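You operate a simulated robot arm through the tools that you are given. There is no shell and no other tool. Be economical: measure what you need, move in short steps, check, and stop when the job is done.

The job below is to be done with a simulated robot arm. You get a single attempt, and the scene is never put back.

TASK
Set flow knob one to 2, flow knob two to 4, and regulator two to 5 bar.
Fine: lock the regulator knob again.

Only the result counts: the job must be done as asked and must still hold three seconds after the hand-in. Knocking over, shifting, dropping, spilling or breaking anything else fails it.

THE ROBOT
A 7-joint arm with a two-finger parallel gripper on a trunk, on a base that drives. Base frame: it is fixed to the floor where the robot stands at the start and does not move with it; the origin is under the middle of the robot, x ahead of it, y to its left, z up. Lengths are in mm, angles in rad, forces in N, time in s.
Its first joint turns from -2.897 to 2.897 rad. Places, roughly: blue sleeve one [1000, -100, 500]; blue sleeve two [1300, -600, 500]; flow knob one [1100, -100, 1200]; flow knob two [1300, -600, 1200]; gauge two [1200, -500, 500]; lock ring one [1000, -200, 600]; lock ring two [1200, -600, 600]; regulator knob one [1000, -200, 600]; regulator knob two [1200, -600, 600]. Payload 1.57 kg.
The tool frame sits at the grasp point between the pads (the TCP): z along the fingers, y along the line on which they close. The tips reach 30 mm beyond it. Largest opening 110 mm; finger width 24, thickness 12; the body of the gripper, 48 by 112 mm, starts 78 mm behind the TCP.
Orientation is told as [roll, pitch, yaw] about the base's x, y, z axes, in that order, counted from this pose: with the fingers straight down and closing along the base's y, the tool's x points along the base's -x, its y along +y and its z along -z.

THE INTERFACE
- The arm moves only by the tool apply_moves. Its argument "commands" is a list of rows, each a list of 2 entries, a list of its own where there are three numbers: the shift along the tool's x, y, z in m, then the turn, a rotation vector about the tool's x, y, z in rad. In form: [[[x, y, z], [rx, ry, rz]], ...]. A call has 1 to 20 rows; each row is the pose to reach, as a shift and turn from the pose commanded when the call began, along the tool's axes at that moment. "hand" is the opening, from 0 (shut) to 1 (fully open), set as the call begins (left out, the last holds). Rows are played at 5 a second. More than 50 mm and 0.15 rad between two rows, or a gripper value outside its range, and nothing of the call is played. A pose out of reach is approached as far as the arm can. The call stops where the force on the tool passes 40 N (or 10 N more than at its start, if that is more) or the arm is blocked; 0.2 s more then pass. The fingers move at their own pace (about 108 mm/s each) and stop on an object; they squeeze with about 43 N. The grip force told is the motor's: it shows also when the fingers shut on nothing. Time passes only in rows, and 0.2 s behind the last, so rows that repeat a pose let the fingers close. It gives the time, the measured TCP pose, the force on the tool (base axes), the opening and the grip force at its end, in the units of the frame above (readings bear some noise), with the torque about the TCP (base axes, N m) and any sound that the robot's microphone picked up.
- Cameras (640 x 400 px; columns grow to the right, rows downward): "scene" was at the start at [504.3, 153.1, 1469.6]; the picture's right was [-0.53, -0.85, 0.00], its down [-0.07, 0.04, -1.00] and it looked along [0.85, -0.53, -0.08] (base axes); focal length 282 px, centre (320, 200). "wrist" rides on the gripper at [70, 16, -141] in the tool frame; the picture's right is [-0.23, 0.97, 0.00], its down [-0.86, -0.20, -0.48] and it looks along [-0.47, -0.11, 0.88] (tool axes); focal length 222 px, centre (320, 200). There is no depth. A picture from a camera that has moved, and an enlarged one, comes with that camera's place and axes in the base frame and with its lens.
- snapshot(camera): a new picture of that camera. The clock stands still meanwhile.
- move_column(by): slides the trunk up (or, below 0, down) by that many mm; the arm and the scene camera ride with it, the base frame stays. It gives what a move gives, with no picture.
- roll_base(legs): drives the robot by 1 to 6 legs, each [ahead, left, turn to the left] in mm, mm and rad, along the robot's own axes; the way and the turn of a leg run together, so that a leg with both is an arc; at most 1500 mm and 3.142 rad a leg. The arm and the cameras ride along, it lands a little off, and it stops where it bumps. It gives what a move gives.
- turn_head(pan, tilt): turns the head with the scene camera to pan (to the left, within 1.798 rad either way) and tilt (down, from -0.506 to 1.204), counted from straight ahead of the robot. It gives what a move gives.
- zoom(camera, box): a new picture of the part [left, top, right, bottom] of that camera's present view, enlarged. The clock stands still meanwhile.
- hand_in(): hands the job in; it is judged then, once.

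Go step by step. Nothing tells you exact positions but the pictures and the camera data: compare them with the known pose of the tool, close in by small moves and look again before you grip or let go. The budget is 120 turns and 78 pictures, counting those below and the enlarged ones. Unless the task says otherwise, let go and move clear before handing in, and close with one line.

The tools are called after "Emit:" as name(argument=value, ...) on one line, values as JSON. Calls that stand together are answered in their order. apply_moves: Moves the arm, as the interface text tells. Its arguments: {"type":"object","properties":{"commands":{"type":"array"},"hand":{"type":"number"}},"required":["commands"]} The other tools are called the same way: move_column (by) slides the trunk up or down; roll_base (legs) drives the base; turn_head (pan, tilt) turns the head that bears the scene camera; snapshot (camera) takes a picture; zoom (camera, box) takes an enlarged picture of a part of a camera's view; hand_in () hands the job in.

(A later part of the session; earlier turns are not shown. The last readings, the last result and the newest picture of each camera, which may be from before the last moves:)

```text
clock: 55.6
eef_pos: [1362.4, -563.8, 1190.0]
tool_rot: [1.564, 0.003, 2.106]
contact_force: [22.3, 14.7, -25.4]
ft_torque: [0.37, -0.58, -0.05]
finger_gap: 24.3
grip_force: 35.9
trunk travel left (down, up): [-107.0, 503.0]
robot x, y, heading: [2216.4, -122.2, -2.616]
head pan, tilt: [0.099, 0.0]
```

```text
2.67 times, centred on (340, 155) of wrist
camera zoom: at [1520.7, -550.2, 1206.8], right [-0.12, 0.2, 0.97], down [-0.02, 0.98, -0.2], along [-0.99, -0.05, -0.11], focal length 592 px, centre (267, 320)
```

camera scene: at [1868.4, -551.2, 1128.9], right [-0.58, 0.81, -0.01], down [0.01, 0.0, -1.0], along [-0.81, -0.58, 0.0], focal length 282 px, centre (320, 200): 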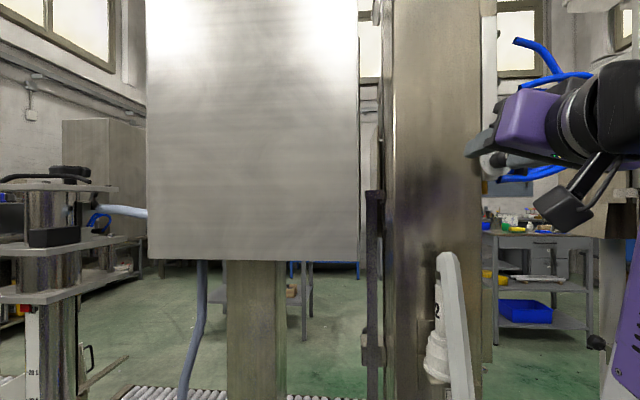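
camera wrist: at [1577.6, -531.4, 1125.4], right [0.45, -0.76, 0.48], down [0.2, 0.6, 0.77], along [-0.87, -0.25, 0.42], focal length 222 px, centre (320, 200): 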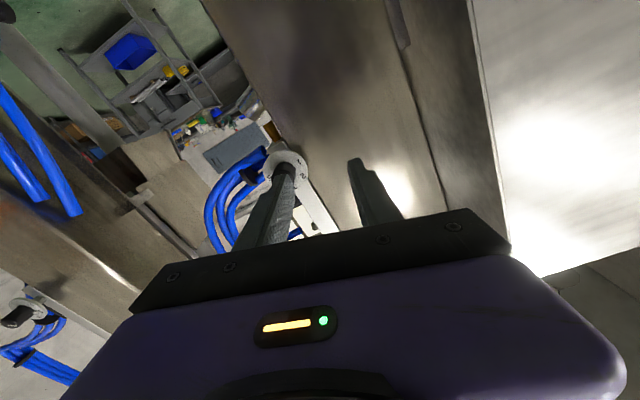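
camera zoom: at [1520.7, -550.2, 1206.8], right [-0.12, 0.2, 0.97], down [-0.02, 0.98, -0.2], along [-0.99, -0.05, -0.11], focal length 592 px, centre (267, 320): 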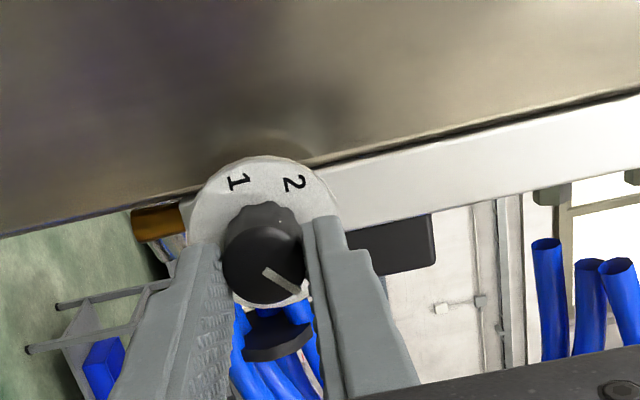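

The knob turned with the grip. Releasing only partly, backing off straight and checking.

Emit:
apply_moves(commands=[[[0, 0, 0], [0, 0, 0]], [[0, 0, 0], [0, 0, 0]], [[0, 0, 0], [0, 0, 0]], [[0, 0, -0.03], [0, 0, 0]], [[0, 0, -0.07], [0, 0, 0]], [[0, 0, -0.11], [0, 0, 0]], [[0, 0, -0.15], [0, 0, 0]], [[0, 0, -0.15], [0, 0, 0]]], hand=0.34)

Emit:
zoom(camera="wrist", box=[240, 60, 400, 160])

Emit:
zoom(camera="scene", box=[450, 130, 530, 180])

```text
clock: 57.4
eef_pos: [1492.8, -487.7, 1191.2]
tool_rot: [1.57, 0.001, 2.107]
contact_force: [-0.3, -0.2, 0.3]
ft_torque: [-0.02, 0.02, 0.0]
finger_gap: 37.7
grip_force: 0.1
trunk travel left (down, up): [-107.0, 503.0]
robot x, y, heading: [2220.0, -119.1, -2.618]
head pan, tilt: [0.099, 0.0]
```

```text
4.00 times, centred on (320, 110) of wrist
camera zoom: at [1651.7, -474.4, 1207.4], right [-0.12, 0.2, 0.97], down [-0.03, 0.98, -0.2], along [-0.99, -0.05, -0.11], focal length 888 px, centre (320, 560)
```

zoom: 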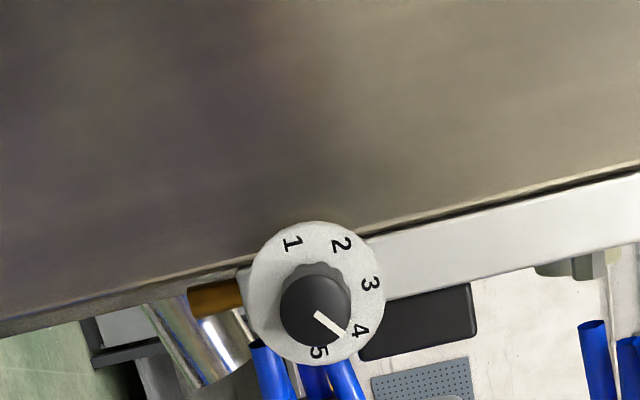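

```text
8.00 times, centred on (490, 155) of scene
camera zoom: at [1869.6, -547.8, 1130.5], right [-0.58, 0.81, -0.01], down [0.0, -0.01, -1.0], along [-0.81, -0.58, 0.0], focal length 2258 px, centre (-1040, 560)
```

zoom: 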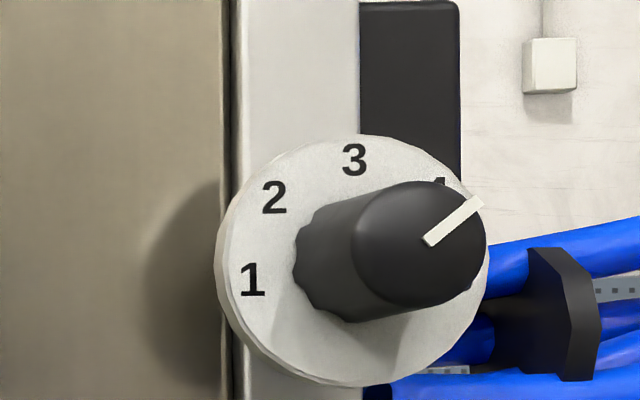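

Both flow knobs read as asked (one at 2, two at 4). Next, regulator two: I'll turn the head to look at it.

Emit:
turn_head(pan=-0.4, tilt=0.7)

Emit:
snapshot(camera="scene")

```text
clock: 58.5
eef_pos: [1493.4, -487.4, 1191.3]
tool_rot: [1.569, 0.001, 2.108]
contact_force: [-1.0, 0.6, -0.2]
ft_torque: [0.0, 0.0, 0.0]
finger_gap: 37.4
grip_force: 0.0
trunk travel left (down, up): [-107.0, 503.0]
robot x, y, heading: [2217.5, -118.8, -2.619]
head pan, tilt: [-0.4, 0.7]
```

```text
35 pictures are left
camera scene: at [1858.6, -506.3, 1066.4], right [-0.12, 0.99, -0.01], down [0.64, 0.07, -0.76], along [-0.76, -0.1, -0.65], focal length 282 px, centre (320, 200)
```

scene: 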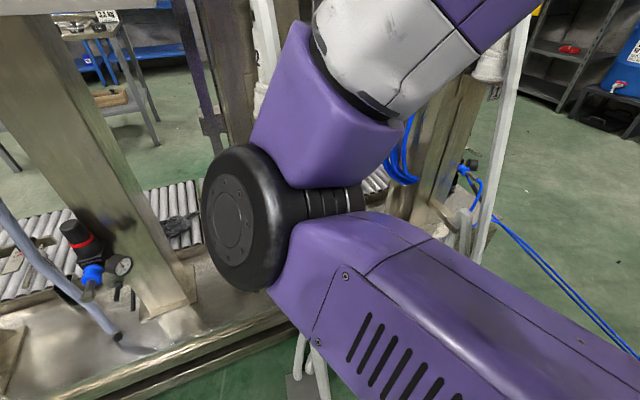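

The arm blocks the view. I'll back the base off, then bring the tool back to pointing down, and lift the trunk for the view.

Emit:
roll_base(legs=[[-200, 0, 0]])

Emit:
apply_moves(commands=[[[0, 0, 0], [0, 0, -0.14]], [[0, 0, 0], [0, 0, -0.28]], [[0, 0, 0], [0, 0, -0.42]], [[0, 0, 0], [0, 0, -0.56]], [[0, 0, 0], [0, 0, -0.7]], [[0, 0, 0], [0, 0, -0.84]], [[0, 0, 0], [0, 0, -0.98]], [[0, 0, 0], [0, 0, -1.12]], [[0, 0, 0], [0, 0, -1.26]], [[0, 0, 0], [0, 0, -1.4]], [[0, 0, 0], [0, 0, -1.54]], [[0, 0, 0], [0, 0, -1.571]]])

Emit:
apply_moves(commands=[[[0, 0, 0], [0, 0.14, 0]], [[0, 0, 0], [0, 0.28, 0]], [[0, 0, 0], [0, 0.42, 0]], [[0, 0, 0], [0, 0.56, 0]], [[0, 0, 0], [0, 0.7, 0]], [[0, 0, 0], [0, 0.84, 0]], [[0, 0, 0], [0, 0.98, 0]], [[0, 0, 0], [0, 1.12, 0]], [[0, 0, 0], [0, 1.26, 0]], [[0, 0, 0], [0, 1.4, 0]], [[0, 0, 0], [0, 1.54, 0]], [[0, 0, 0], [0, 1.571, 0]]])

Emit:
snapshot(camera="scene")

```text
clock: 60.1
eef_pos: [1676.2, -349.6, 1191.7]
tool_rot: [1.571, 0.003, 2.107]
contact_force: [1.1, -1.1, -0.9]
ft_torque: [-0.02, 0.02, -0.06]
finger_gap: 37.6
grip_force: 0.0
trunk travel left (down, up): [-107.0, 503.0]
robot x, y, heading: [2399.5, 18.3, -2.619]
head pan, tilt: [-0.4, 0.7]
```

```text
clock: 62.7
eef_pos: [1683.2, -346.0, 1190.5]
tool_rot: [-1.455, -1.564, -1.149]
contact_force: [-0.2, 0.4, 0.1]
ft_torque: [-0.02, 0.02, 0.07]
finger_gap: 37.4
grip_force: 0.1
trunk travel left (down, up): [-107.0, 503.0]
robot x, y, heading: [2405.3, 29.4, -2.62]
head pan, tilt: [-0.4, 0.7]
```

```text
clock: 64.1
eef_pos: [1656.9, -386.8, 1115.5]
tool_rot: [-0.153, -0.56, -2.554]
contact_force: [-0.4, 0.8, 1.6]
ft_torque: [-0.01, 0.04, 0.03]
finger_gap: 37.5
grip_force: 0.1
trunk travel left (down, up): [-107.0, 503.0]
robot x, y, heading: [2400.6, 13.6, -2.611]
head pan, tilt: [-0.4, 0.7]
stopped in row 7: the arm was blocked; the commanded pose is now the measured one
```

```text
34 pictures are left
camera scene: at [2039.4, -368.2, 1070.7], right [-0.07, 1.0, -0.01], down [0.6, 0.04, -0.8], along [-0.79, -0.06, -0.61], focal length 282 px, centre (320, 200)
```

scene: 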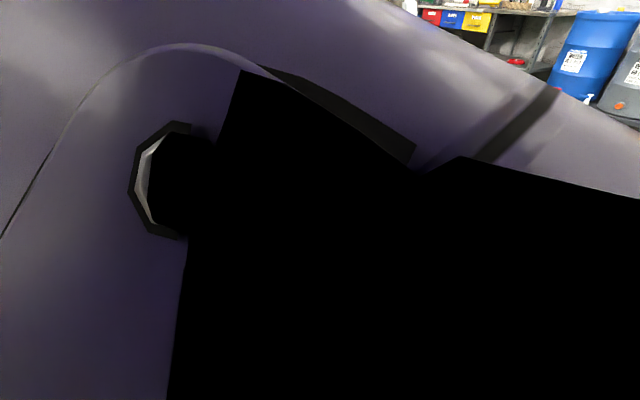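

The elbow came up against the robot's own head during the pitch. I'll move the tool forward and down to draw the elbow away from it.

Emit:
apply_moves(commands=[[[-0.006, 0, 0.028], [0, 0, 0]], [[-0.012, 0, 0.055], [0, 0, 0]], [[-0.019, 0, 0.083], [0, 0, 0]], [[-0.019, 0, 0.083], [0, 0, 0]]])

Emit:
snapshot(camera="scene")

```text
clock: 65.1
eef_pos: [1602.0, -412.1, 1060.2]
tool_rot: [-0.144, -0.568, -2.55]
contact_force: [-0.4, -0.5, 0.0]
ft_torque: [-0.02, 0.01, -0.01]
finger_gap: 37.2
grip_force: 0.0
trunk travel left (down, up): [-107.0, 503.0]
robot x, y, heading: [2400.0, 16.6, -2.618]
head pan, tilt: [-0.4, 0.7]
```

```text
33 pictures are left
camera scene: at [2040.7, -373.5, 1066.3], right [-0.12, 0.99, -0.01], down [0.64, 0.07, -0.76], along [-0.76, -0.1, -0.65], focal length 282 px, centre (320, 200)
```

scene: 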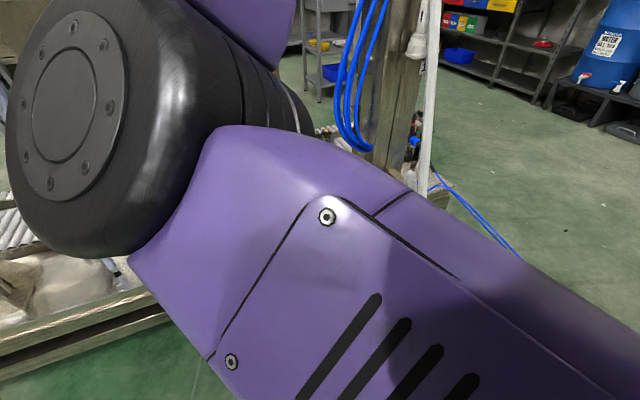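

The arm is free again. I'll finish the pitch to tool-down in this extended position.

Emit:
apply_moves(commands=[[[0, 0, 0], [0, 0.1, 0]], [[0, 0, 0], [0, 0.2, 0]], [[0, 0, 0], [0, 0.3, 0]], [[0, 0, 0], [0, 0.4, 0]], [[0, 0, 0], [0, 0.5, 0]], [[0, 0, 0], [0, 0.56, 0]], [[0, 0, 0], [0, 0.56, 0]]])

Emit:
turn_head(pan=-0.7, tilt=0.5)

Emit:
snapshot(camera="scene")

Emit:
snapshot(camera="wrist")

```text
clock: 66.7
eef_pos: [1603.0, -413.4, 1059.2]
tool_rot: [-0.124, -0.015, -2.629]
contact_force: [0.3, 0.5, 0.2]
ft_torque: [-0.02, 0.03, -0.02]
finger_gap: 37.5
grip_force: 0.0
trunk travel left (down, up): [-107.0, 503.0]
robot x, y, heading: [2403.0, 11.5, -2.614]
head pan, tilt: [-0.4, 0.7]
```

```text
clock: 67.5
eef_pos: [1602.7, -413.2, 1061.5]
tool_rot: [-0.122, -0.011, -2.63]
contact_force: [0.5, -0.4, 0.3]
ft_torque: [0.04, 0.03, -0.03]
finger_gap: 37.4
grip_force: 0.1
trunk travel left (down, up): [-107.0, 503.0]
robot x, y, heading: [2399.6, 12.5, -2.618]
head pan, tilt: [-0.7, 0.499]
```

```text
32 pictures are left
camera scene: at [2035.5, -346.5, 1083.7], right [0.18, 0.98, -0.01], down [0.47, -0.09, -0.88], along [-0.86, 0.15, -0.48], focal length 282 px, centre (320, 200)
```

scene: 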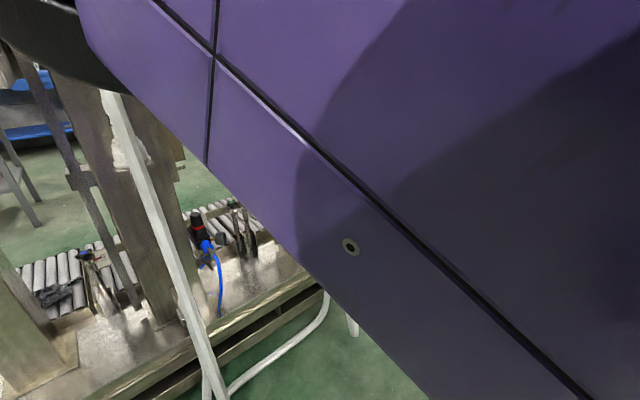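

```text
31 pictures are left
camera wrist: at [1682.1, -406.2, 1197.7], right [0.28, -0.95, -0.12], down [-0.81, -0.3, 0.51], along [-0.52, -0.05, -0.85], focal length 222 px, centre (320, 200)
```

wrist: 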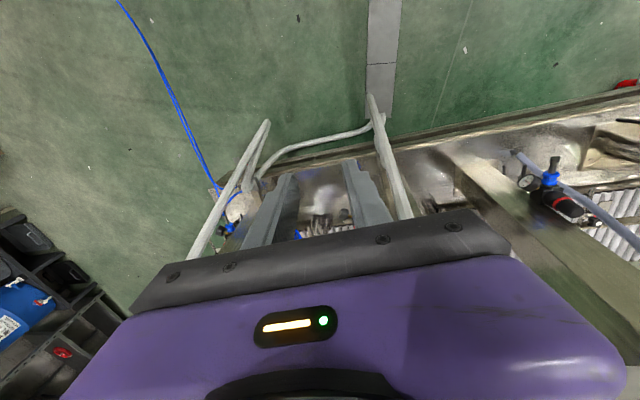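

The tool points down, with a small roll to correct; regulator two is seen clear to the right of column two. I'll lower the trunk fully, level the tool and bring it down outside the machine.

Emit:
move_column(by=-107)

Emit:
apply_moves(commands=[[[0, 0, 0], [-0.122, 0.011, -0.02]], [[0, 0, 0], [-0.122, 0.011, -0.02]]], hand=0.6)

Emit:
apply_moves(commands=[[[0, 0, 0.045], [0, 0, 0]], [[0, 0, 0.09], [0, 0, 0]], [[0, 0, 0.135], [0, 0, 0]], [[0, 0, 0.18], [0, 0, 0]], [[0, 0, 0.22], [0, 0, 0]], [[0, 0, 0.22], [0, 0, 0]]])

Emit:
snapshot(camera="wrist")

```text
clock: 68.9
eef_pos: [1601.8, -414.1, 954.3]
tool_rot: [-0.121, -0.014, -2.629]
contact_force: [0.0, -1.2, -0.4]
ft_torque: [-0.03, 0.01, -0.01]
finger_gap: 37.5
grip_force: 0.0
trunk travel left (down, up): [0.0, 610.0]
robot x, y, heading: [2400.1, 15.2, -2.62]
head pan, tilt: [-0.7, 0.499]
```

```text
clock: 69.5
eef_pos: [1601.3, -419.4, 935.9]
tool_rot: [-0.02, 0.033, -2.606]
contact_force: [-0.1, 0.7, -1.1]
ft_torque: [-0.06, 0.04, 0.05]
finger_gap: 66.1
grip_force: 0.0
trunk travel left (down, up): [0.0, 610.0]
robot x, y, heading: [2402.3, 15.3, -2.615]
head pan, tilt: [-0.7, 0.499]
```

```text
clock: 70.9
eef_pos: [1602.6, -412.9, 733.1]
tool_rot: [-0.001, -0.001, -2.608]
contact_force: [-0.4, 0.2, 0.0]
ft_torque: [0.02, 0.0, 0.0]
finger_gap: 66.1
grip_force: 0.1
trunk travel left (down, up): [0.0, 610.0]
robot x, y, heading: [2399.6, 13.2, -2.61]
head pan, tilt: [-0.7, 0.499]
```

```text
30 pictures are left
camera wrist: at [1671.3, -390.6, 873.9], right [0.3, -0.95, 0.0], down [-0.84, -0.26, 0.48], along [-0.46, -0.14, -0.88], focal length 222 px, centre (320, 200)
```

wrist: 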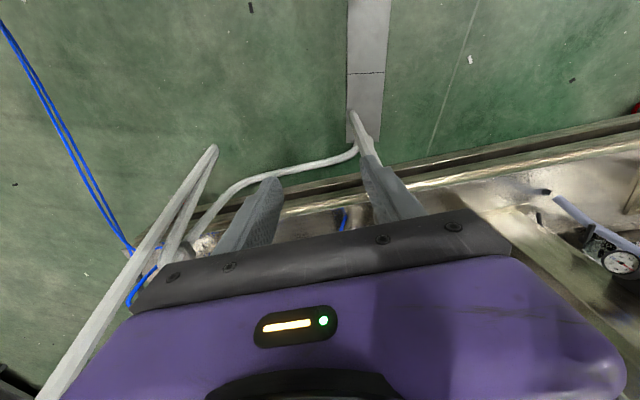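

The tool is level at z 733, outside the machine. I'll shift the robot 180 mm right and the arm 158 mm left, so that the forearm comes in from the right and clears the leaning bar of column two.

Emit:
roll_base(legs=[[0, -180, 0]])

Emit:
apply_moves(commands=[[[0.01, 0.04, 0], [0, 0, 0]], [[0.02, 0.08, 0], [0, 0, 0]], [[0.035, 0.12, 0], [0, 0, 0]], [[0.05, 0.158, 0], [0, 0, 0]], [[0.05, 0.158, 0], [0, 0, 0]]])

Emit:
turn_head(pan=-0.4, tilt=0.5)

Emit:
snapshot(camera="scene")

```text
clock: 72.4
eef_pos: [1512.9, -258.2, 731.2]
tool_rot: [0.0, 0.0, -2.609]
contact_force: [-0.4, 0.2, 0.3]
ft_torque: [-0.01, -0.03, -0.01]
finger_gap: 65.9
grip_force: 0.0
trunk travel left (down, up): [0.0, 610.0]
robot x, y, heading: [2309.3, 171.5, -2.622]
head pan, tilt: [-0.7, 0.499]
```

```text
clock: 73.8
eef_pos: [1600.3, -327.8, 727.8]
tool_rot: [-0.004, 0.006, -2.708]
contact_force: [-0.4, 0.2, 0.2]
ft_torque: [-0.01, 0.04, 0.03]
finger_gap: 66.1
grip_force: 0.1
trunk travel left (down, up): [0.0, 610.0]
robot x, y, heading: [2312.4, 167.0, -2.625]
head pan, tilt: [-0.7, 0.499]
stopped in row 5: the arm was blocked; the commanded pose is now the measured one
```

```text
clock: 74.6
eef_pos: [1600.3, -327.6, 728.1]
tool_rot: [-0.003, 0.004, -2.703]
contact_force: [-0.6, 0.4, 0.0]
ft_torque: [0.02, -0.01, -0.02]
finger_gap: 66.1
grip_force: 0.0
trunk travel left (down, up): [0.0, 610.0]
robot x, y, heading: [2314.7, 171.4, -2.622]
head pan, tilt: [-0.4, 0.499]
```

```text
29 pictures are left
camera scene: at [1949.6, -226.6, 973.6], right [-0.12, 0.99, 0.0], down [0.48, 0.06, -0.88], along [-0.87, -0.11, -0.48], focal length 282 px, centre (320, 200)
```

scene: 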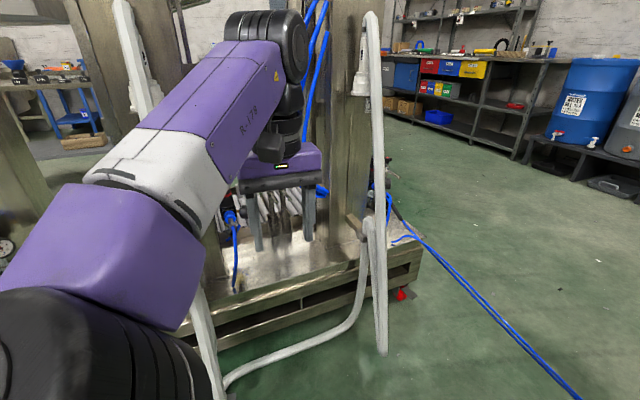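

The elbow hangs low and to the left, which would foul the bar and already touches the head. I'll back away, move the tool to the right and try to bring the elbow up by turning the tool far about its own axis.

Emit:
roll_base(legs=[[-250, 0, 0]])

Emit:
apply_moves(commands=[[[0, -0.04, -0.02], [0, 0, 0]], [[0, -0.08, -0.04], [0, 0, 0]], [[0, -0.12, -0.06], [0, 0, 0]], [[0, -0.16, -0.08], [0, 0, 0]], [[0, -0.2, -0.1], [0, 0, 0]], [[0, -0.24, -0.12], [0, 0, 0]], [[0, -0.28, -0.14], [0, 0, 0]], [[0, -0.28, -0.14], [0, 0, 0]]])

Emit:
apply_moves(commands=[[[0, 0, 0], [0, 0, -0.14]], [[0, 0, 0], [0, 0, -0.28]], [[0, 0, 0], [0, 0, -0.42]], [[0, 0, 0], [0, 0, -0.56]], [[0, 0, 0], [0, 0, -0.7]], [[0, 0, 0], [0, 0, -0.84]], [[0, 0, 0], [0, 0, -0.98]], [[0, 0, 0], [0, 0, -1.12]], [[0, 0, 0], [0, 0, -1.26]], [[0, 0, 0], [0, 0, -1.4]], [[0, 0, 0], [0, 0, -1.54]], [[0, 0, 0], [0, 0, -1.68]], [[0, 0, 0], [0, 0, -1.82]], [[0, 0, 0], [0, 0, -1.96]], [[0, 0, 0], [0, 0, -2.1]], [[0, 0, 0], [0, 0, -2.24]], [[0, 0, 0], [0, 0, -2.38]], [[0, 0, 0], [0, 0, -2.52]], [[0, 0, 0], [0, 0, -2.66]], [[0, 0, 0], [0, 0, -2.8]]])

Emit:
turn_head(pan=-0.6, tilt=0.3)

Emit:
snapshot(camera="scene")

```text
clock: 76.5
eef_pos: [1818.0, -203.3, 729.1]
tool_rot: [-0.004, 0.002, -2.705]
contact_force: [0.4, 0.7, -0.2]
ft_torque: [-0.03, 0.0, 0.02]
finger_gap: 66.0
grip_force: 0.0
trunk travel left (down, up): [0.0, 610.0]
robot x, y, heading: [2528.5, 293.4, -2.617]
head pan, tilt: [-0.4, 0.499]
```

```text
clock: 78.2
eef_pos: [1699.4, 51.4, 869.4]
tool_rot: [-0.003, 0.006, -2.705]
contact_force: [1.1, 1.2, 0.4]
ft_torque: [0.02, -0.02, 0.0]
finger_gap: 66.2
grip_force: 0.1
trunk travel left (down, up): [0.0, 610.0]
robot x, y, heading: [2530.6, 293.4, -2.62]
head pan, tilt: [-0.4, 0.499]
```

```text
clock: 82.5
eef_pos: [1624.2, 11.0, 893.7]
tool_rot: [0.003, -0.011, 0.058]
contact_force: [-0.1, 1.0, 0.3]
ft_torque: [-0.07, 0.04, 0.01]
finger_gap: 66.0
grip_force: 0.0
out of reach, approached as far as the arm can: row 16, 17, 18, 19, 20
trunk travel left (down, up): [0.0, 610.0]
robot x, y, heading: [2526.9, 295.5, -2.614]
head pan, tilt: [-0.4, 0.499]
```

```text
clock: 83.2
eef_pos: [1623.9, 9.4, 890.5]
tool_rot: [0.001, -0.015, 0.057]
contact_force: [0.4, -0.4, 0.4]
ft_torque: [0.0, 0.02, 0.01]
finger_gap: 66.1
grip_force: 0.1
trunk travel left (down, up): [0.0, 610.0]
robot x, y, heading: [2527.3, 292.0, -2.622]
head pan, tilt: [-0.6, 0.3]
```

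```text
28 pictures are left
camera scene: at [2163.4, -83.7, 992.0], right [0.08, 1.0, 0.0], down [0.3, -0.02, -0.96], along [-0.95, 0.07, -0.3], focal length 282 px, centre (320, 200)
```

scene: 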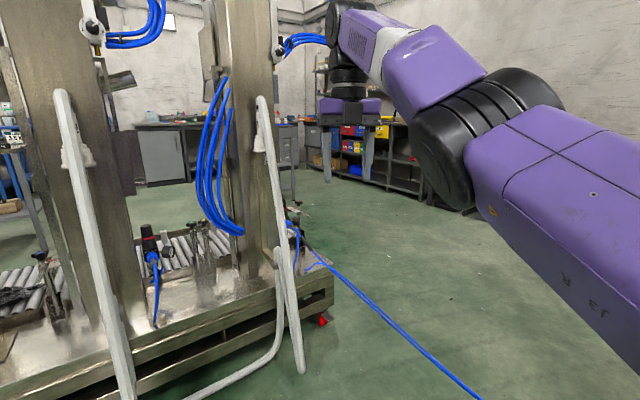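

The arm is now stretched with the elbow higher. I'll unwind the tool turn and see whether the elbow stays up.

Emit:
apply_moves(commands=[[[0, 0, 0], [0, 0, 0.14]], [[0, 0, 0], [0, 0, 0.28]], [[0, 0, 0], [0, 0, 0.42]], [[0, 0, 0], [0, 0, 0.56]], [[0, 0, 0], [0, 0, 0.7]], [[0, 0, 0], [0, 0, 0.84]], [[0, 0, 0], [0, 0, 0.98]], [[0, 0, 0], [0, 0, 1.12]], [[0, 0, 0], [0, 0, 1.26]], [[0, 0, 0], [0, 0, 1.4]], [[0, 0, 0], [0, 0, 1.54]], [[0, 0, 0], [0, 0, 1.68]], [[0, 0, 0], [0, 0, 1.82]], [[0, 0, 0], [0, 0, 1.96]], [[0, 0, 0], [0, 0, 2.1]], [[0, 0, 0], [0, 0, 2.24]], [[0, 0, 0], [0, 0, 2.38]], [[0, 0, 0], [0, 0, 2.52]], [[0, 0, 0], [0, 0, 2.666]]])

Emit:
apply_moves(commands=[[[0.04, 0, 0.02], [0, 0, 0]], [[0.08, 0, 0.04], [0, 0, 0]], [[0.12, 0, 0.06], [0, 0, 0]], [[0.16, 0, 0.08], [0, 0, 0]], [[0.16, 0, 0.08], [0, 0, 0]]])

Emit:
snapshot(camera="scene")

```text
clock: 87.2
eef_pos: [1623.2, 9.4, 891.2]
tool_rot: [0.001, 0.013, -2.574]
contact_force: [0.1, 0.0, -0.4]
ft_torque: [0.01, -0.01, 0.01]
finger_gap: 66.0
grip_force: 0.1
trunk travel left (down, up): [0.0, 610.0]
robot x, y, heading: [2530.0, 292.9, -2.619]
head pan, tilt: [-0.6, 0.3]
```

```text
clock: 88.4
eef_pos: [1619.3, 36.7, 892.6]
tool_rot: [0.001, 0.012, -2.572]
contact_force: [0.4, 0.8, 0.8]
ft_torque: [-0.02, 0.0, 0.02]
finger_gap: 66.0
grip_force: 0.1
out of reach, approached as far as the arm can: row 1, 2, 3, 4, 5
trunk travel left (down, up): [0.0, 610.0]
robot x, y, heading: [2529.3, 291.0, -2.62]
head pan, tilt: [-0.6, 0.3]
```

```text
27 pictures are left
camera scene: at [2163.4, -83.7, 992.0], right [0.08, 1.0, 0.0], down [0.29, -0.02, -0.96], along [-0.95, 0.07, -0.3], focal length 282 px, centre (320, 200)
```

scene: 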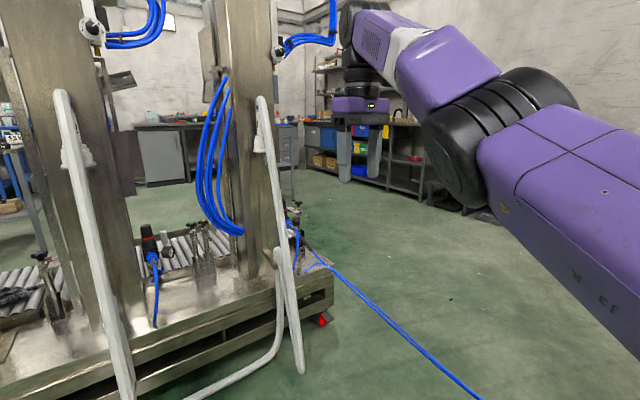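

The arm is almost straight and doesn't retract. I'll try lowering the tool while retracting slightly, so the elbow can fold upward.

Emit:
apply_moves(commands=[[[0, 0, 0.04], [0, 0, 0]], [[0, 0, 0.08], [0, 0, 0]], [[0.01, 0, 0.12], [0, 0, 0]], [[0.02, 0, 0.16], [0, 0, 0]], [[0.04, 0, 0.2], [0, 0, 0]], [[0.06, 0, 0.2], [0, 0, 0]], [[0.1, 0, 0.2], [0, 0, 0]], [[0.1, 0, 0.2], [0, 0, 0]]])

Emit:
snapshot(camera="scene")

```text
clock: 90.2
eef_pos: [1609.3, 81.8, 813.4]
tool_rot: [0.059, 0.119, -2.569]
contact_force: [-0.5, -0.7, -0.1]
ft_torque: [0.02, 0.01, 0.01]
finger_gap: 66.2
grip_force: 0.0
out of reach, approached as far as the arm can: row 1, 2, 3, 4, 5, 6, 7, 8
trunk travel left (down, up): [0.0, 610.0]
robot x, y, heading: [2525.9, 290.6, -2.62]
head pan, tilt: [-0.6, 0.3]
```

```text
26 pictures are left
camera scene: at [2163.4, -83.7, 992.1], right [0.08, 1.0, 0.0], down [0.29, -0.02, -0.96], along [-0.95, 0.07, -0.3], focal length 282 px, centre (320, 200)
```

scene: 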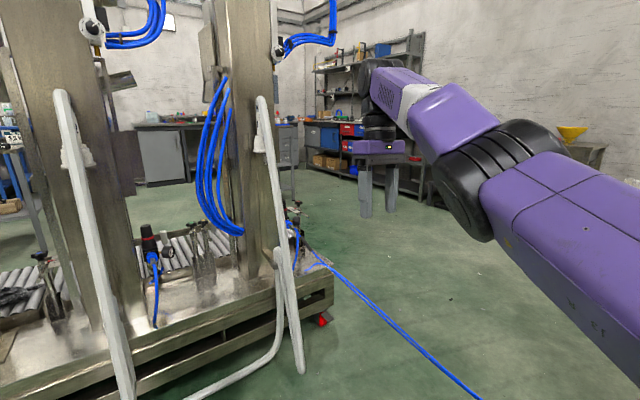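

Still stretched, likely at a forearm joint limit. I'll turn the tool clockwise about its axis by 0.9 rad to free that joint, then try retracting.

Emit:
apply_moves(commands=[[[0, 0, 0], [0, 0, 0.13]], [[0, 0, 0], [0, 0, 0.26]], [[0, 0, 0], [0, 0, 0.39]], [[0, 0, 0], [0, 0, 0.52]], [[0, 0, 0], [0, 0, 0.65]], [[0, 0, 0], [0, 0, 0.78]], [[0, 0, 0], [0, 0, 0.9]]])

Emit:
apply_moves(commands=[[[0.02, 0.02, 0], [0, 0, 0]], [[0.04, 0.05, 0], [0, 0, 0]], [[0.06, 0.08, 0], [0, 0, 0]], [[0.08, 0.11, 0], [0, 0, 0]], [[0.1, 0.14, 0], [0, 0, 0]]])

```text
clock: 91.8
eef_pos: [1609.3, 79.7, 810.0]
tool_rot: [-0.058, 0.121, 2.806]
contact_force: [0.2, -0.5, 0.8]
ft_torque: [0.01, -0.03, 0.02]
finger_gap: 65.9
grip_force: 0.0
trunk travel left (down, up): [0.0, 610.0]
robot x, y, heading: [2532.5, 296.6, -2.624]
head pan, tilt: [-0.6, 0.3]
```

```text
clock: 93.0
eef_pos: [1647.7, -86.5, 814.7]
tool_rot: [-0.058, 0.119, 2.807]
contact_force: [1.7, 0.1, -0.5]
ft_torque: [-0.02, -0.03, -0.03]
finger_gap: 66.0
grip_force: 0.0
out of reach, approached as far as the arm can: row 1, 2, 3, 4, 5
trunk travel left (down, up): [0.0, 610.0]
robot x, y, heading: [2526.0, 295.3, -2.621]
head pan, tilt: [-0.6, 0.3]
```

The elbow seems stuck just past straight. I'll stretch outward to the full reach, then come in quickly so it folds the normal way.

Emit:
apply_moves(commands=[[[-0.015, 0.014, -0.01], [0, 0, 0]], [[-0.03, 0.028, -0.02], [0, 0, 0]], [[-0.045, 0.042, -0.03], [0, 0, 0]], [[-0.06, 0.056, -0.04], [0, 0, 0]], [[-0.06, 0.056, -0.04], [0, 0, 0]]])

Emit:
apply_moves(commands=[[[0.03, -0.028, 0.02], [0, 0, 0]], [[0.06, -0.056, 0.03], [0, 0, 0]], [[0.09, -0.084, 0.04], [0, 0, 0]], [[0.12, -0.112, 0.05], [0, 0, 0]], [[0.15, -0.14, 0.06], [0, 0, 0]]])

Emit:
snapshot(camera="scene")

```text
clock: 94.2
eef_pos: [1644.8, -90.0, 813.9]
tool_rot: [-0.055, 0.121, 2.806]
contact_force: [-0.3, 0.8, -0.5]
ft_torque: [-0.02, -0.02, -0.01]
finger_gap: 65.9
grip_force: 0.2
out of reach, approached as far as the arm can: row 1, 2, 3, 4, 5
trunk travel left (down, up): [0.0, 610.0]
robot x, y, heading: [2529.8, 291.9, -2.618]
head pan, tilt: [-0.6, 0.3]
```

```text
clock: 95.4
eef_pos: [1648.1, -88.8, 810.5]
tool_rot: [-0.059, 0.122, 2.808]
contact_force: [-0.6, -0.2, 0.4]
ft_torque: [0.01, 0.0, 0.02]
finger_gap: 66.1
grip_force: 0.1
out of reach, approached as far as the arm can: row 1, 2, 3, 4, 5
trunk travel left (down, up): [0.0, 610.0]
robot x, y, heading: [2530.2, 295.7, -2.626]
head pan, tilt: [-0.6, 0.3]
```

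```text
25 pictures are left
camera scene: at [2163.4, -83.7, 992.0], right [0.08, 1.0, 0.0], down [0.29, -0.02, -0.96], along [-0.95, 0.07, -0.3], focal length 282 px, centre (320, 200)
```

scene: 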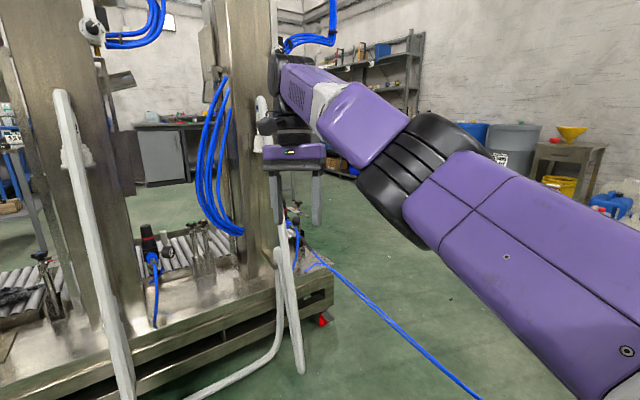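

The arm is at its full-stretch singularity, so only sideways motion moves it. I'll sweep the tool downward along the reach sphere, which should let the elbow fold upward.

Emit:
apply_moves(commands=[[[-0.007, 0.006, 0.04], [0, 0, 0]], [[-0.013, 0.012, 0.08], [0, 0, 0]], [[-0.018, 0.016, 0.12], [0, 0, 0]], [[-0.022, 0.02, 0.16], [0, 0, 0]], [[-0.022, 0.02, 0.2], [0, 0, 0]], [[-0.02, 0.018, 0.24], [0, 0, 0]], [[-0.01, 0.009, 0.28], [0, 0, 0]]])

Emit:
snapshot(camera="scene")

```text
clock: 97.0
eef_pos: [1617.3, -110.2, 526.3]
tool_rot: [-0.058, 0.121, 2.807]
contact_force: [-0.5, 0.7, 0.9]
ft_torque: [0.0, -0.02, 0.0]
finger_gap: 66.0
grip_force: 0.0
out of reach, approached as far as the arm can: row 1, 2, 3, 4, 5, 6, 7
trunk travel left (down, up): [0.0, 610.0]
robot x, y, heading: [2525.3, 294.6, -2.619]
head pan, tilt: [-0.6, 0.3]
```

```text
24 pictures are left
camera scene: at [2163.6, -83.6, 992.2], right [0.08, 1.0, 0.0], down [0.29, -0.02, -0.96], along [-0.95, 0.07, -0.3], focal length 282 px, centre (320, 200)
```

scene: 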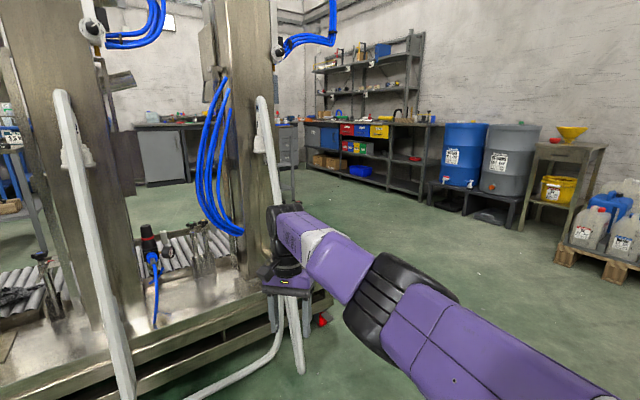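

Still straight. I'll sweep back up along the sphere and then come down inside it, which should make the elbow fold upwards.

Emit:
apply_moves(commands=[[[-0.02, 0.018, -0.05], [0, 0, 0]], [[-0.02, 0.018, -0.1], [0, 0, 0]], [[-0.02, 0.018, -0.15], [0, 0, 0]], [[-0.02, 0.018, -0.2], [0, 0, 0]], [[-0.015, 0.014, -0.25], [0, 0, 0]], [[0, 0, -0.3], [0, 0, 0]], [[0.015, -0.014, -0.35], [0, 0, 0]], [[0.03, -0.028, -0.4], [0, 0, 0]]])

Emit:
apply_moves(commands=[[[0, 0, 0.05], [0, 0, 0]], [[0, 0, 0.1], [0, 0, 0]], [[0, 0, 0.15], [0, 0, 0]], [[0, 0, 0.2], [0, 0, 0]], [[0.02, -0.018, 0.25], [0, 0, 0]], [[0.04, -0.036, 0.25], [0, 0, 0]], [[0.07, -0.06, 0.25], [0, 0, 0]], [[0.1, -0.09, 0.25], [0, 0, 0]]])

Emit:
snapshot(camera="scene")

```text
refused: row 1 steps farther than a row can; nothing moved
```

```text
refused: row 5 steps farther than a row can; nothing moved
```

```text
23 pictures are left
camera scene: at [2163.6, -83.6, 992.2], right [0.08, 1.0, 0.0], down [0.29, -0.02, -0.96], along [-0.95, 0.07, -0.3], focal length 282 px, centre (320, 200)
```

scene: 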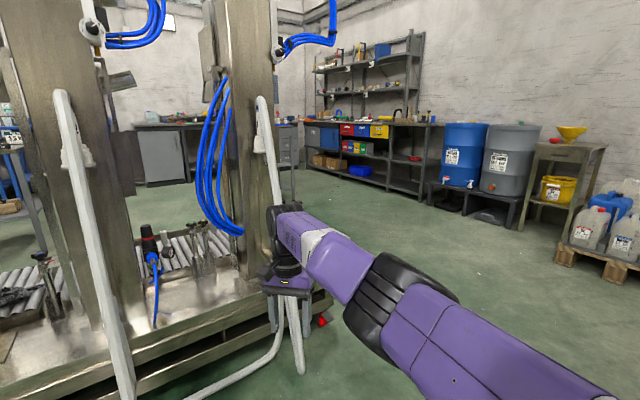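

Steps were too long; repeating with shorter ones.

Emit:
apply_moves(commands=[[[-0.02, 0.018, -0.04], [0, 0, 0]], [[-0.02, 0.018, -0.085], [0, 0, 0]], [[-0.02, 0.018, -0.13], [0, 0, 0]], [[-0.02, 0.018, -0.175], [0, 0, 0]], [[-0.015, 0.014, -0.22], [0, 0, 0]], [[0, 0, -0.26], [0, 0, 0]], [[0.012, -0.01, -0.3], [0, 0, 0]], [[0.024, -0.02, -0.34], [0, 0, 0]], [[0.036, -0.03, -0.38], [0, 0, 0]]])

Emit:
apply_moves(commands=[[[0, 0, 0.045], [0, 0, 0]], [[0, 0, 0.09], [0, 0, 0]], [[0, 0, 0.135], [0, 0, 0]], [[0, 0, 0.18], [0, 0, 0]], [[0.015, -0.014, 0.22], [0, 0, 0]], [[0.035, -0.03, 0.25], [0, 0, 0]], [[0.06, -0.055, 0.26], [0, 0, 0]], [[0.09, -0.085, 0.26], [0, 0, 0]]])

```text
clock: 99.0
eef_pos: [1655.4, -83.5, 843.2]
tool_rot: [-0.059, 0.12, 2.808]
contact_force: [0.1, 0.7, 0.1]
ft_torque: [-0.02, -0.03, -0.02]
finger_gap: 65.9
grip_force: 0.1
out of reach, approached as far as the arm can: row 1, 2, 3, 4, 5, 6, 7, 8, 9
trunk travel left (down, up): [0.0, 610.0]
robot x, y, heading: [2526.8, 295.3, -2.619]
head pan, tilt: [-0.6, 0.3]
```

```text
clock: 100.8
eef_pos: [1613.5, -103.6, 613.5]
tool_rot: [-0.058, 0.122, 2.806]
contact_force: [-0.7, 0.2, 0.3]
ft_torque: [-0.01, -0.02, 0.02]
finger_gap: 65.9
grip_force: 0.1
out of reach, approached as far as the arm can: row 1, 2, 3, 4, 5, 6, 7, 8
trunk travel left (down, up): [0.0, 610.0]
robot x, y, heading: [2526.5, 293.6, -2.618]
head pan, tilt: [-0.6, 0.3]
```

The elbow apparently only folds downward from here. A nearly straight arm would also work for the regulator, so I'll just bend it slightly: moving up with inward targets.

Emit:
apply_moves(commands=[[[0, 0, -0.045], [0, 0, 0]], [[0.005, -0.005, -0.09], [0, 0, 0]], [[0.015, -0.014, -0.13], [0, 0, 0]], [[0.03, -0.028, -0.17], [0, 0, 0]], [[0.05, -0.045, -0.2], [0, 0, 0]], [[0.07, -0.065, -0.23], [0, 0, 0]], [[0.07, -0.065, -0.23], [0, 0, 0]]])

```text
clock: 102.4
eef_pos: [1653.3, -75.7, 848.9]
tool_rot: [-0.04, 0.104, 2.791]
contact_force: [-1.4, 0.7, -0.5]
ft_torque: [-0.07, -0.03, -0.02]
finger_gap: 66.0
grip_force: 0.0
out of reach, approached as far as the arm can: row 1, 2, 3, 4, 5, 6
trunk travel left (down, up): [0.0, 610.0]
robot x, y, heading: [2527.1, 292.6, -2.618]
head pan, tilt: [-0.6, 0.3]
```

The last row was reachable, so the arm bent at last. I'll let it settle and retract a bit more.

Emit:
apply_moves(commands=[[[0, 0, 0], [0, 0, 0]], [[0.01, -0.01, 0], [0, 0, 0]], [[0.02, -0.02, 0], [0, 0, 0]], [[0.03, -0.03, 0], [0, 0, 0]]])

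Emit:
snapshot(camera="scene")

```text
clock: 103.4
eef_pos: [1713.2, -53.5, 854.3]
tool_rot: [-0.057, 0.12, 2.808]
contact_force: [0.3, 0.1, -0.2]
ft_torque: [0.0, -0.02, -0.02]
finger_gap: 65.9
grip_force: 0.0
trunk travel left (down, up): [0.0, 610.0]
robot x, y, heading: [2526.7, 292.5, -2.623]
head pan, tilt: [-0.6, 0.3]
```

```text
22 pictures are left
camera scene: at [2163.4, -83.7, 992.1], right [0.08, 1.0, 0.0], down [0.29, -0.02, -0.96], along [-0.95, 0.07, -0.3], focal length 282 px, centre (320, 200)
```

scene: 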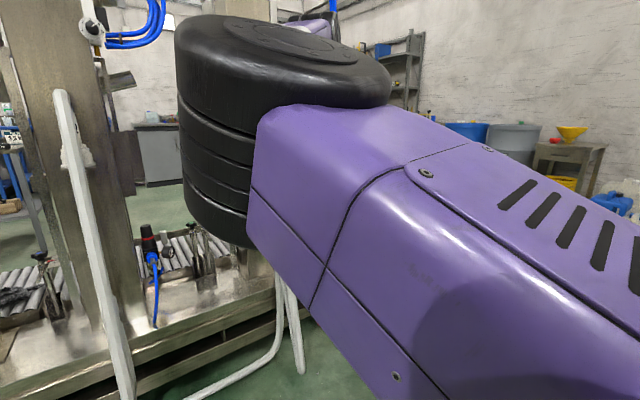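

The arm is bent again with the elbow to the left at shoulder height; coming at the regulator from the right keeps it clear of the bar. I'll level the tool and lower it to about z 720 here.

Emit:
apply_moves(commands=[[[0, 0, 0], [-0.057, -0.12, 0]], [[0, 0, 0], [-0.057, -0.12, 0]]])

Emit:
apply_moves(commands=[[[0, 0, 0.04], [0, 0, 0]], [[0, 0, 0.08], [0, 0, 0]], [[0, 0, 0.12], [0, 0, 0]], [[0, 0, 0.12], [0, 0, 0]]])

```text
clock: 104.0
eef_pos: [1712.1, -51.6, 855.1]
tool_rot: [0.001, -0.001, 2.813]
contact_force: [-0.6, 0.2, -0.7]
ft_torque: [-0.01, 0.0, 0.03]
finger_gap: 66.1
grip_force: 0.0
trunk travel left (down, up): [0.0, 610.0]
robot x, y, heading: [2526.7, 293.3, -2.618]
head pan, tilt: [-0.6, 0.3]
```

```text
clock: 105.0
eef_pos: [1712.9, -53.2, 735.3]
tool_rot: [0.003, 0.0, 2.812]
contact_force: [0.8, 0.3, -0.6]
ft_torque: [0.02, 0.02, 0.02]
finger_gap: 65.7
grip_force: 0.0
trunk travel left (down, up): [0.0, 610.0]
robot x, y, heading: [2527.2, 295.5, -2.623]
head pan, tilt: [-0.6, 0.3]
```

Turning the robot left by 0.53 rad, then driving it to the stand-off so that the arm comes in from the right.

Emit:
roll_base(legs=[[0, 0, 0.53], [284, -538, 0]])

Emit:
snapshot(camera="wrist")

```text
clock: 109.9
eef_pos: [1391.9, -394.9, 735.4]
tool_rot: [0.002, -0.001, -2.947]
contact_force: [-0.1, -0.3, -0.5]
ft_torque: [-0.01, -0.02, -0.01]
finger_gap: 66.0
grip_force: 0.0
trunk travel left (down, up): [0.0, 610.0]
robot x, y, heading: [1922.2, 313.5, -2.091]
head pan, tilt: [-0.6, 0.3]
```

```text
21 pictures are left
camera wrist: at [1464.4, -395.8, 876.2], right [-0.03, -1.0, 0.0], down [-0.88, 0.03, 0.48], along [-0.48, 0.02, -0.88], focal length 222 px, centre (320, 200)
```

wrist: 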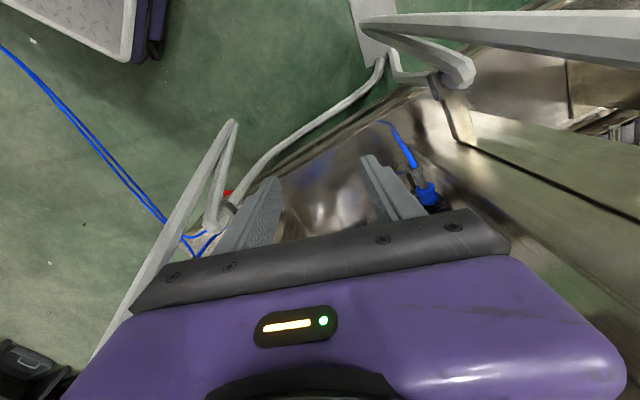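

The landing is accurate. I'll look at the regulator with the head camera.

Emit:
turn_head(pan=-0.42, tilt=0.5)

Emit:
snapshot(camera="scene")

```text
clock: 110.6
eef_pos: [1393.2, -395.7, 736.1]
tool_rot: [-0.001, 0.0, -2.947]
contact_force: [-0.6, -0.3, 0.1]
ft_torque: [0.03, 0.03, 0.0]
finger_gap: 66.0
grip_force: 0.1
trunk travel left (down, up): [0.0, 610.0]
robot x, y, heading: [1924.7, 312.9, -2.093]
head pan, tilt: [-0.421, 0.499]
```

```text
20 pictures are left
camera scene: at [1808.3, -207.3, 973.7], right [-0.59, 0.81, 0.0], down [0.39, 0.28, -0.88], along [-0.71, -0.52, -0.48], focal length 282 px, centre (320, 200)
```

scene: 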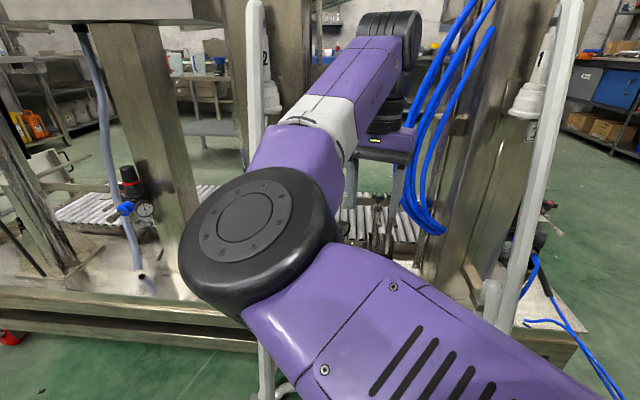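

The elbow is left of the tool and would foul bar two when going in. Extending the arm straighter narrows it, so I'll extend 70 mm before driving in.

Emit:
apply_moves(commands=[[[-0.013, 0.012, 0], [0, 0, 0]], [[-0.026, 0.024, 0], [0, 0, 0]], [[-0.039, 0.035, 0], [0, 0, 0]], [[-0.052, 0.047, 0], [0, 0, 0]], [[-0.052, 0.047, 0], [0, 0, 0]]])

Emit:
snapshot(camera="scene")

```text
clock: 111.8
eef_pos: [1350.2, -451.2, 735.4]
tool_rot: [0.003, 0.002, -2.945]
contact_force: [-0.3, 0.5, 0.6]
ft_torque: [-0.01, -0.01, -0.01]
finger_gap: 66.0
grip_force: 0.1
trunk travel left (down, up): [0.0, 610.0]
robot x, y, heading: [1921.2, 313.5, -2.092]
head pan, tilt: [-0.421, 0.499]
```

```text
19 pictures are left
camera scene: at [1808.4, -207.3, 973.6], right [-0.59, 0.81, 0.0], down [0.39, 0.28, -0.88], along [-0.71, -0.52, -0.48], focal length 282 px, centre (320, 200)
```

scene: 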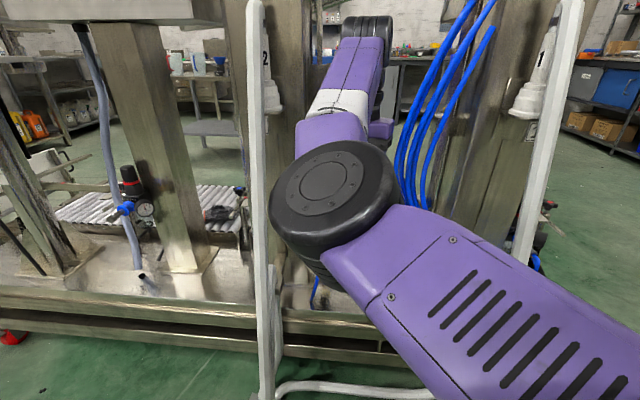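

The forearm now passes to the right of bar two. I'll extend 25 mm more, then turn 0.06 rad left and drive to about 80 mm short of the regulator.

Emit:
apply_moves(commands=[[[-0.009, 0.008, 0], [0, 0, 0]], [[-0.018, 0.017, 0], [0, 0, 0]], [[-0.018, 0.017, 0], [0, 0, 0]]])

Emit:
roll_base(legs=[[0, 0, 0.06], [65, -71, 0]])

Emit:
snapshot(camera="wrist")

```text
clock: 112.6
eef_pos: [1335.6, -470.4, 734.4]
tool_rot: [-0.001, 0.001, -2.947]
contact_force: [-0.5, -0.6, -0.2]
ft_torque: [0.04, 0.04, -0.01]
finger_gap: 66.3
grip_force: 0.1
trunk travel left (down, up): [0.0, 610.0]
robot x, y, heading: [1922.7, 315.1, -2.094]
head pan, tilt: [-0.421, 0.499]
```

```text
clock: 114.2
eef_pos: [1291.1, -530.0, 735.1]
tool_rot: [0.0, 0.001, -2.885]
contact_force: [0.5, 0.2, 0.3]
ft_torque: [-0.02, 0.0, 0.01]
finger_gap: 66.1
grip_force: 0.0
trunk travel left (down, up): [0.0, 610.0]
robot x, y, heading: [1830.6, 289.7, -2.029]
head pan, tilt: [-0.421, 0.499]
```

```text
18 pictures are left
camera wrist: at [1363.7, -528.1, 875.8], right [0.03, -1.0, 0.0], down [-0.88, -0.02, 0.48], along [-0.48, -0.01, -0.88], focal length 222 px, centre (320, 200)
```

wrist: 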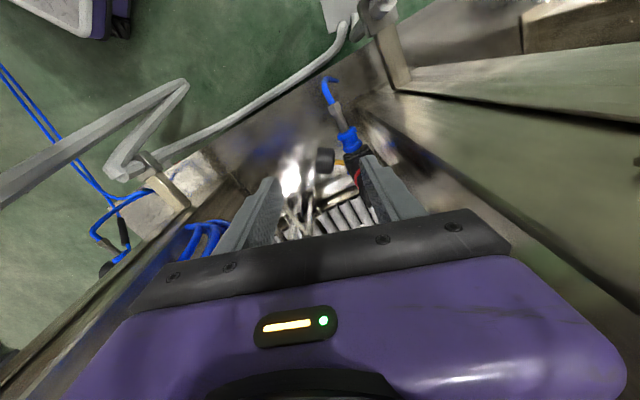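

The regulator is visible just ahead of the fingers, at about (1228,-603). I'll drive most of the remaining way and zoom.

Emit:
roll_base(legs=[[75, -20, 0]])

Emit:
zoom(camera="wrist", box=[220, 60, 460, 210])

```text
clock: 115.6
eef_pos: [1234.0, -586.3, 735.9]
tool_rot: [-0.001, -0.003, -2.895]
contact_force: [-0.7, 0.0, -0.2]
ft_torque: [-0.03, -0.05, 0.02]
finger_gap: 66.0
grip_force: 0.1
trunk travel left (down, up): [0.0, 610.0]
robot x, y, heading: [1777.1, 229.8, -2.03]
head pan, tilt: [-0.421, 0.499]
stopped in leg 1: the force on the tool passed its limit at 44 N (the readings are from after the stop); the commanded pose is now the measured one
```

```text
2.67 times, centred on (340, 135) of wrist
camera zoom: at [1307.0, -583.8, 875.9], right [0.02, -1.0, 0.0], down [-0.88, -0.02, 0.48], along [-0.48, -0.01, -0.88], focal length 592 px, centre (267, 373)
```

zoom: 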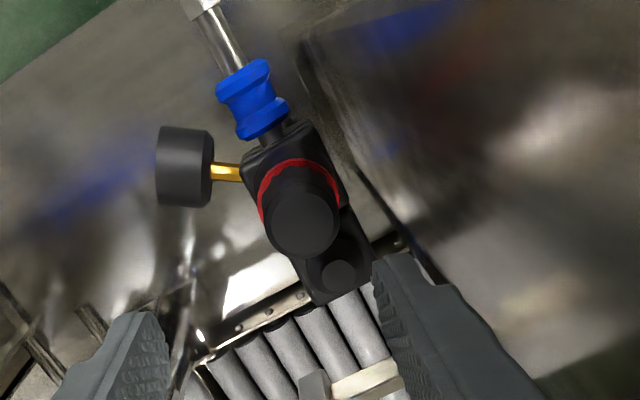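

The hand's end touched the column's side face, so the hand must turn its long side parallel to the column. First a close look at the regulator, its ring and the gauge.

Emit:
zoom(camera="wrist", box=[270, 75, 382, 145])

```text
5.71 times, centred on (326, 110) of wrist
camera zoom: at [1307.0, -583.8, 875.9], right [0.02, -1.0, 0.0], down [-0.88, -0.02, 0.48], along [-0.48, -0.01, -0.88], focal length 1269 px, centre (286, 714)
```

zoom: 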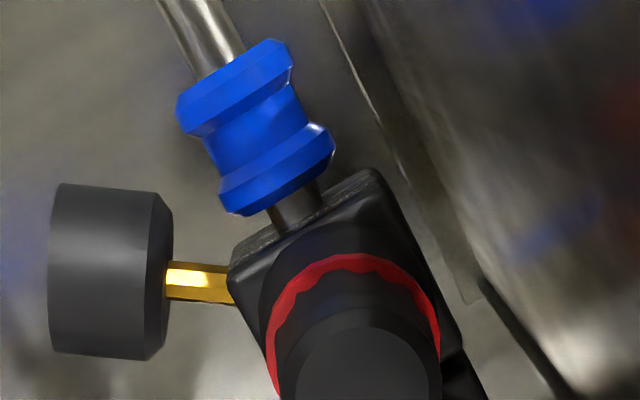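

The ring's scallops engage the fluted knob, so it is probably locked now. I'll move off the column, turn the hand parallel to it, and aim the head at the gauge.

Emit:
apply_moves(commands=[[[-0.004, -0.015, 0], [0, 0, 0]], [[-0.008, -0.03, 0], [0, 0, 0]], [[-0.008, -0.03, 0], [0, 0, -0.14]], [[-0.008, -0.03, 0], [0, 0, -0.28]], [[-0.008, -0.03, 0], [0, 0, -0.42]], [[-0.008, -0.03, 0], [0, 0, -0.56]], [[-0.008, -0.03, 0], [0, 0, -0.7]], [[-0.008, -0.03, 0], [0, 0, -0.84]], [[-0.008, -0.03, 0], [0, 0, -0.98]], [[-0.008, -0.03, 0], [0, 0, -1.12]], [[-0.008, -0.03, 0], [0, 0, -1.26]], [[-0.008, -0.03, 0], [0, 0, -1.4]], [[-0.008, -0.03, 0], [0, 0, -1.54]], [[-0.008, -0.03, 0], [0, 0, -1.68]], [[-0.008, -0.03, 0], [0, 0, -1.8]], [[-0.008, -0.03, 0], [0, 0, -1.86]]])

Emit:
turn_head(pan=-0.5, tilt=0.65)

Emit:
snapshot(camera="scene")

```text
clock: 119.0
eef_pos: [1220.1, -558.9, 735.9]
tool_rot: [-0.003, 0.002, -1.031]
contact_force: [-0.8, -0.7, -0.1]
ft_torque: [-0.02, -0.01, 0.02]
finger_gap: 65.9
grip_force: 0.0
trunk travel left (down, up): [0.0, 610.0]
robot x, y, heading: [1779.4, 230.0, -2.031]
head pan, tilt: [-0.421, 0.499]
```

```text
clock: 119.7
eef_pos: [1219.7, -558.9, 735.0]
tool_rot: [0.0, 0.002, -1.035]
contact_force: [0.8, -0.4, 0.3]
ft_torque: [-0.05, 0.04, 0.02]
finger_gap: 66.1
grip_force: 0.1
trunk travel left (down, up): [0.0, 610.0]
robot x, y, heading: [1780.1, 227.6, -2.034]
head pan, tilt: [-0.499, 0.649]
```

```text
15 pictures are left
camera scene: at [1694.3, -290.2, 960.3], right [-0.57, 0.82, 0.0], down [0.5, 0.35, -0.8], along [-0.65, -0.46, -0.6], focal length 282 px, centre (320, 200)
```

scene: 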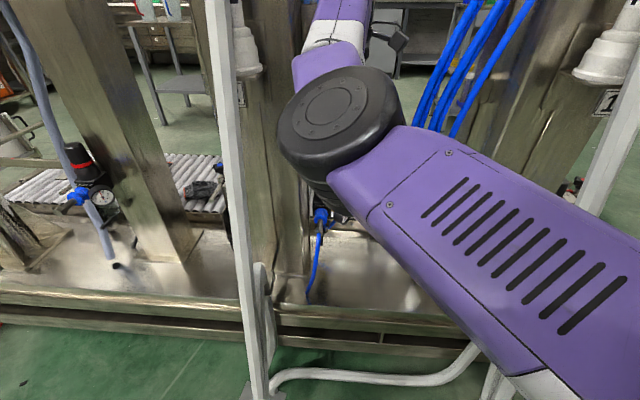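

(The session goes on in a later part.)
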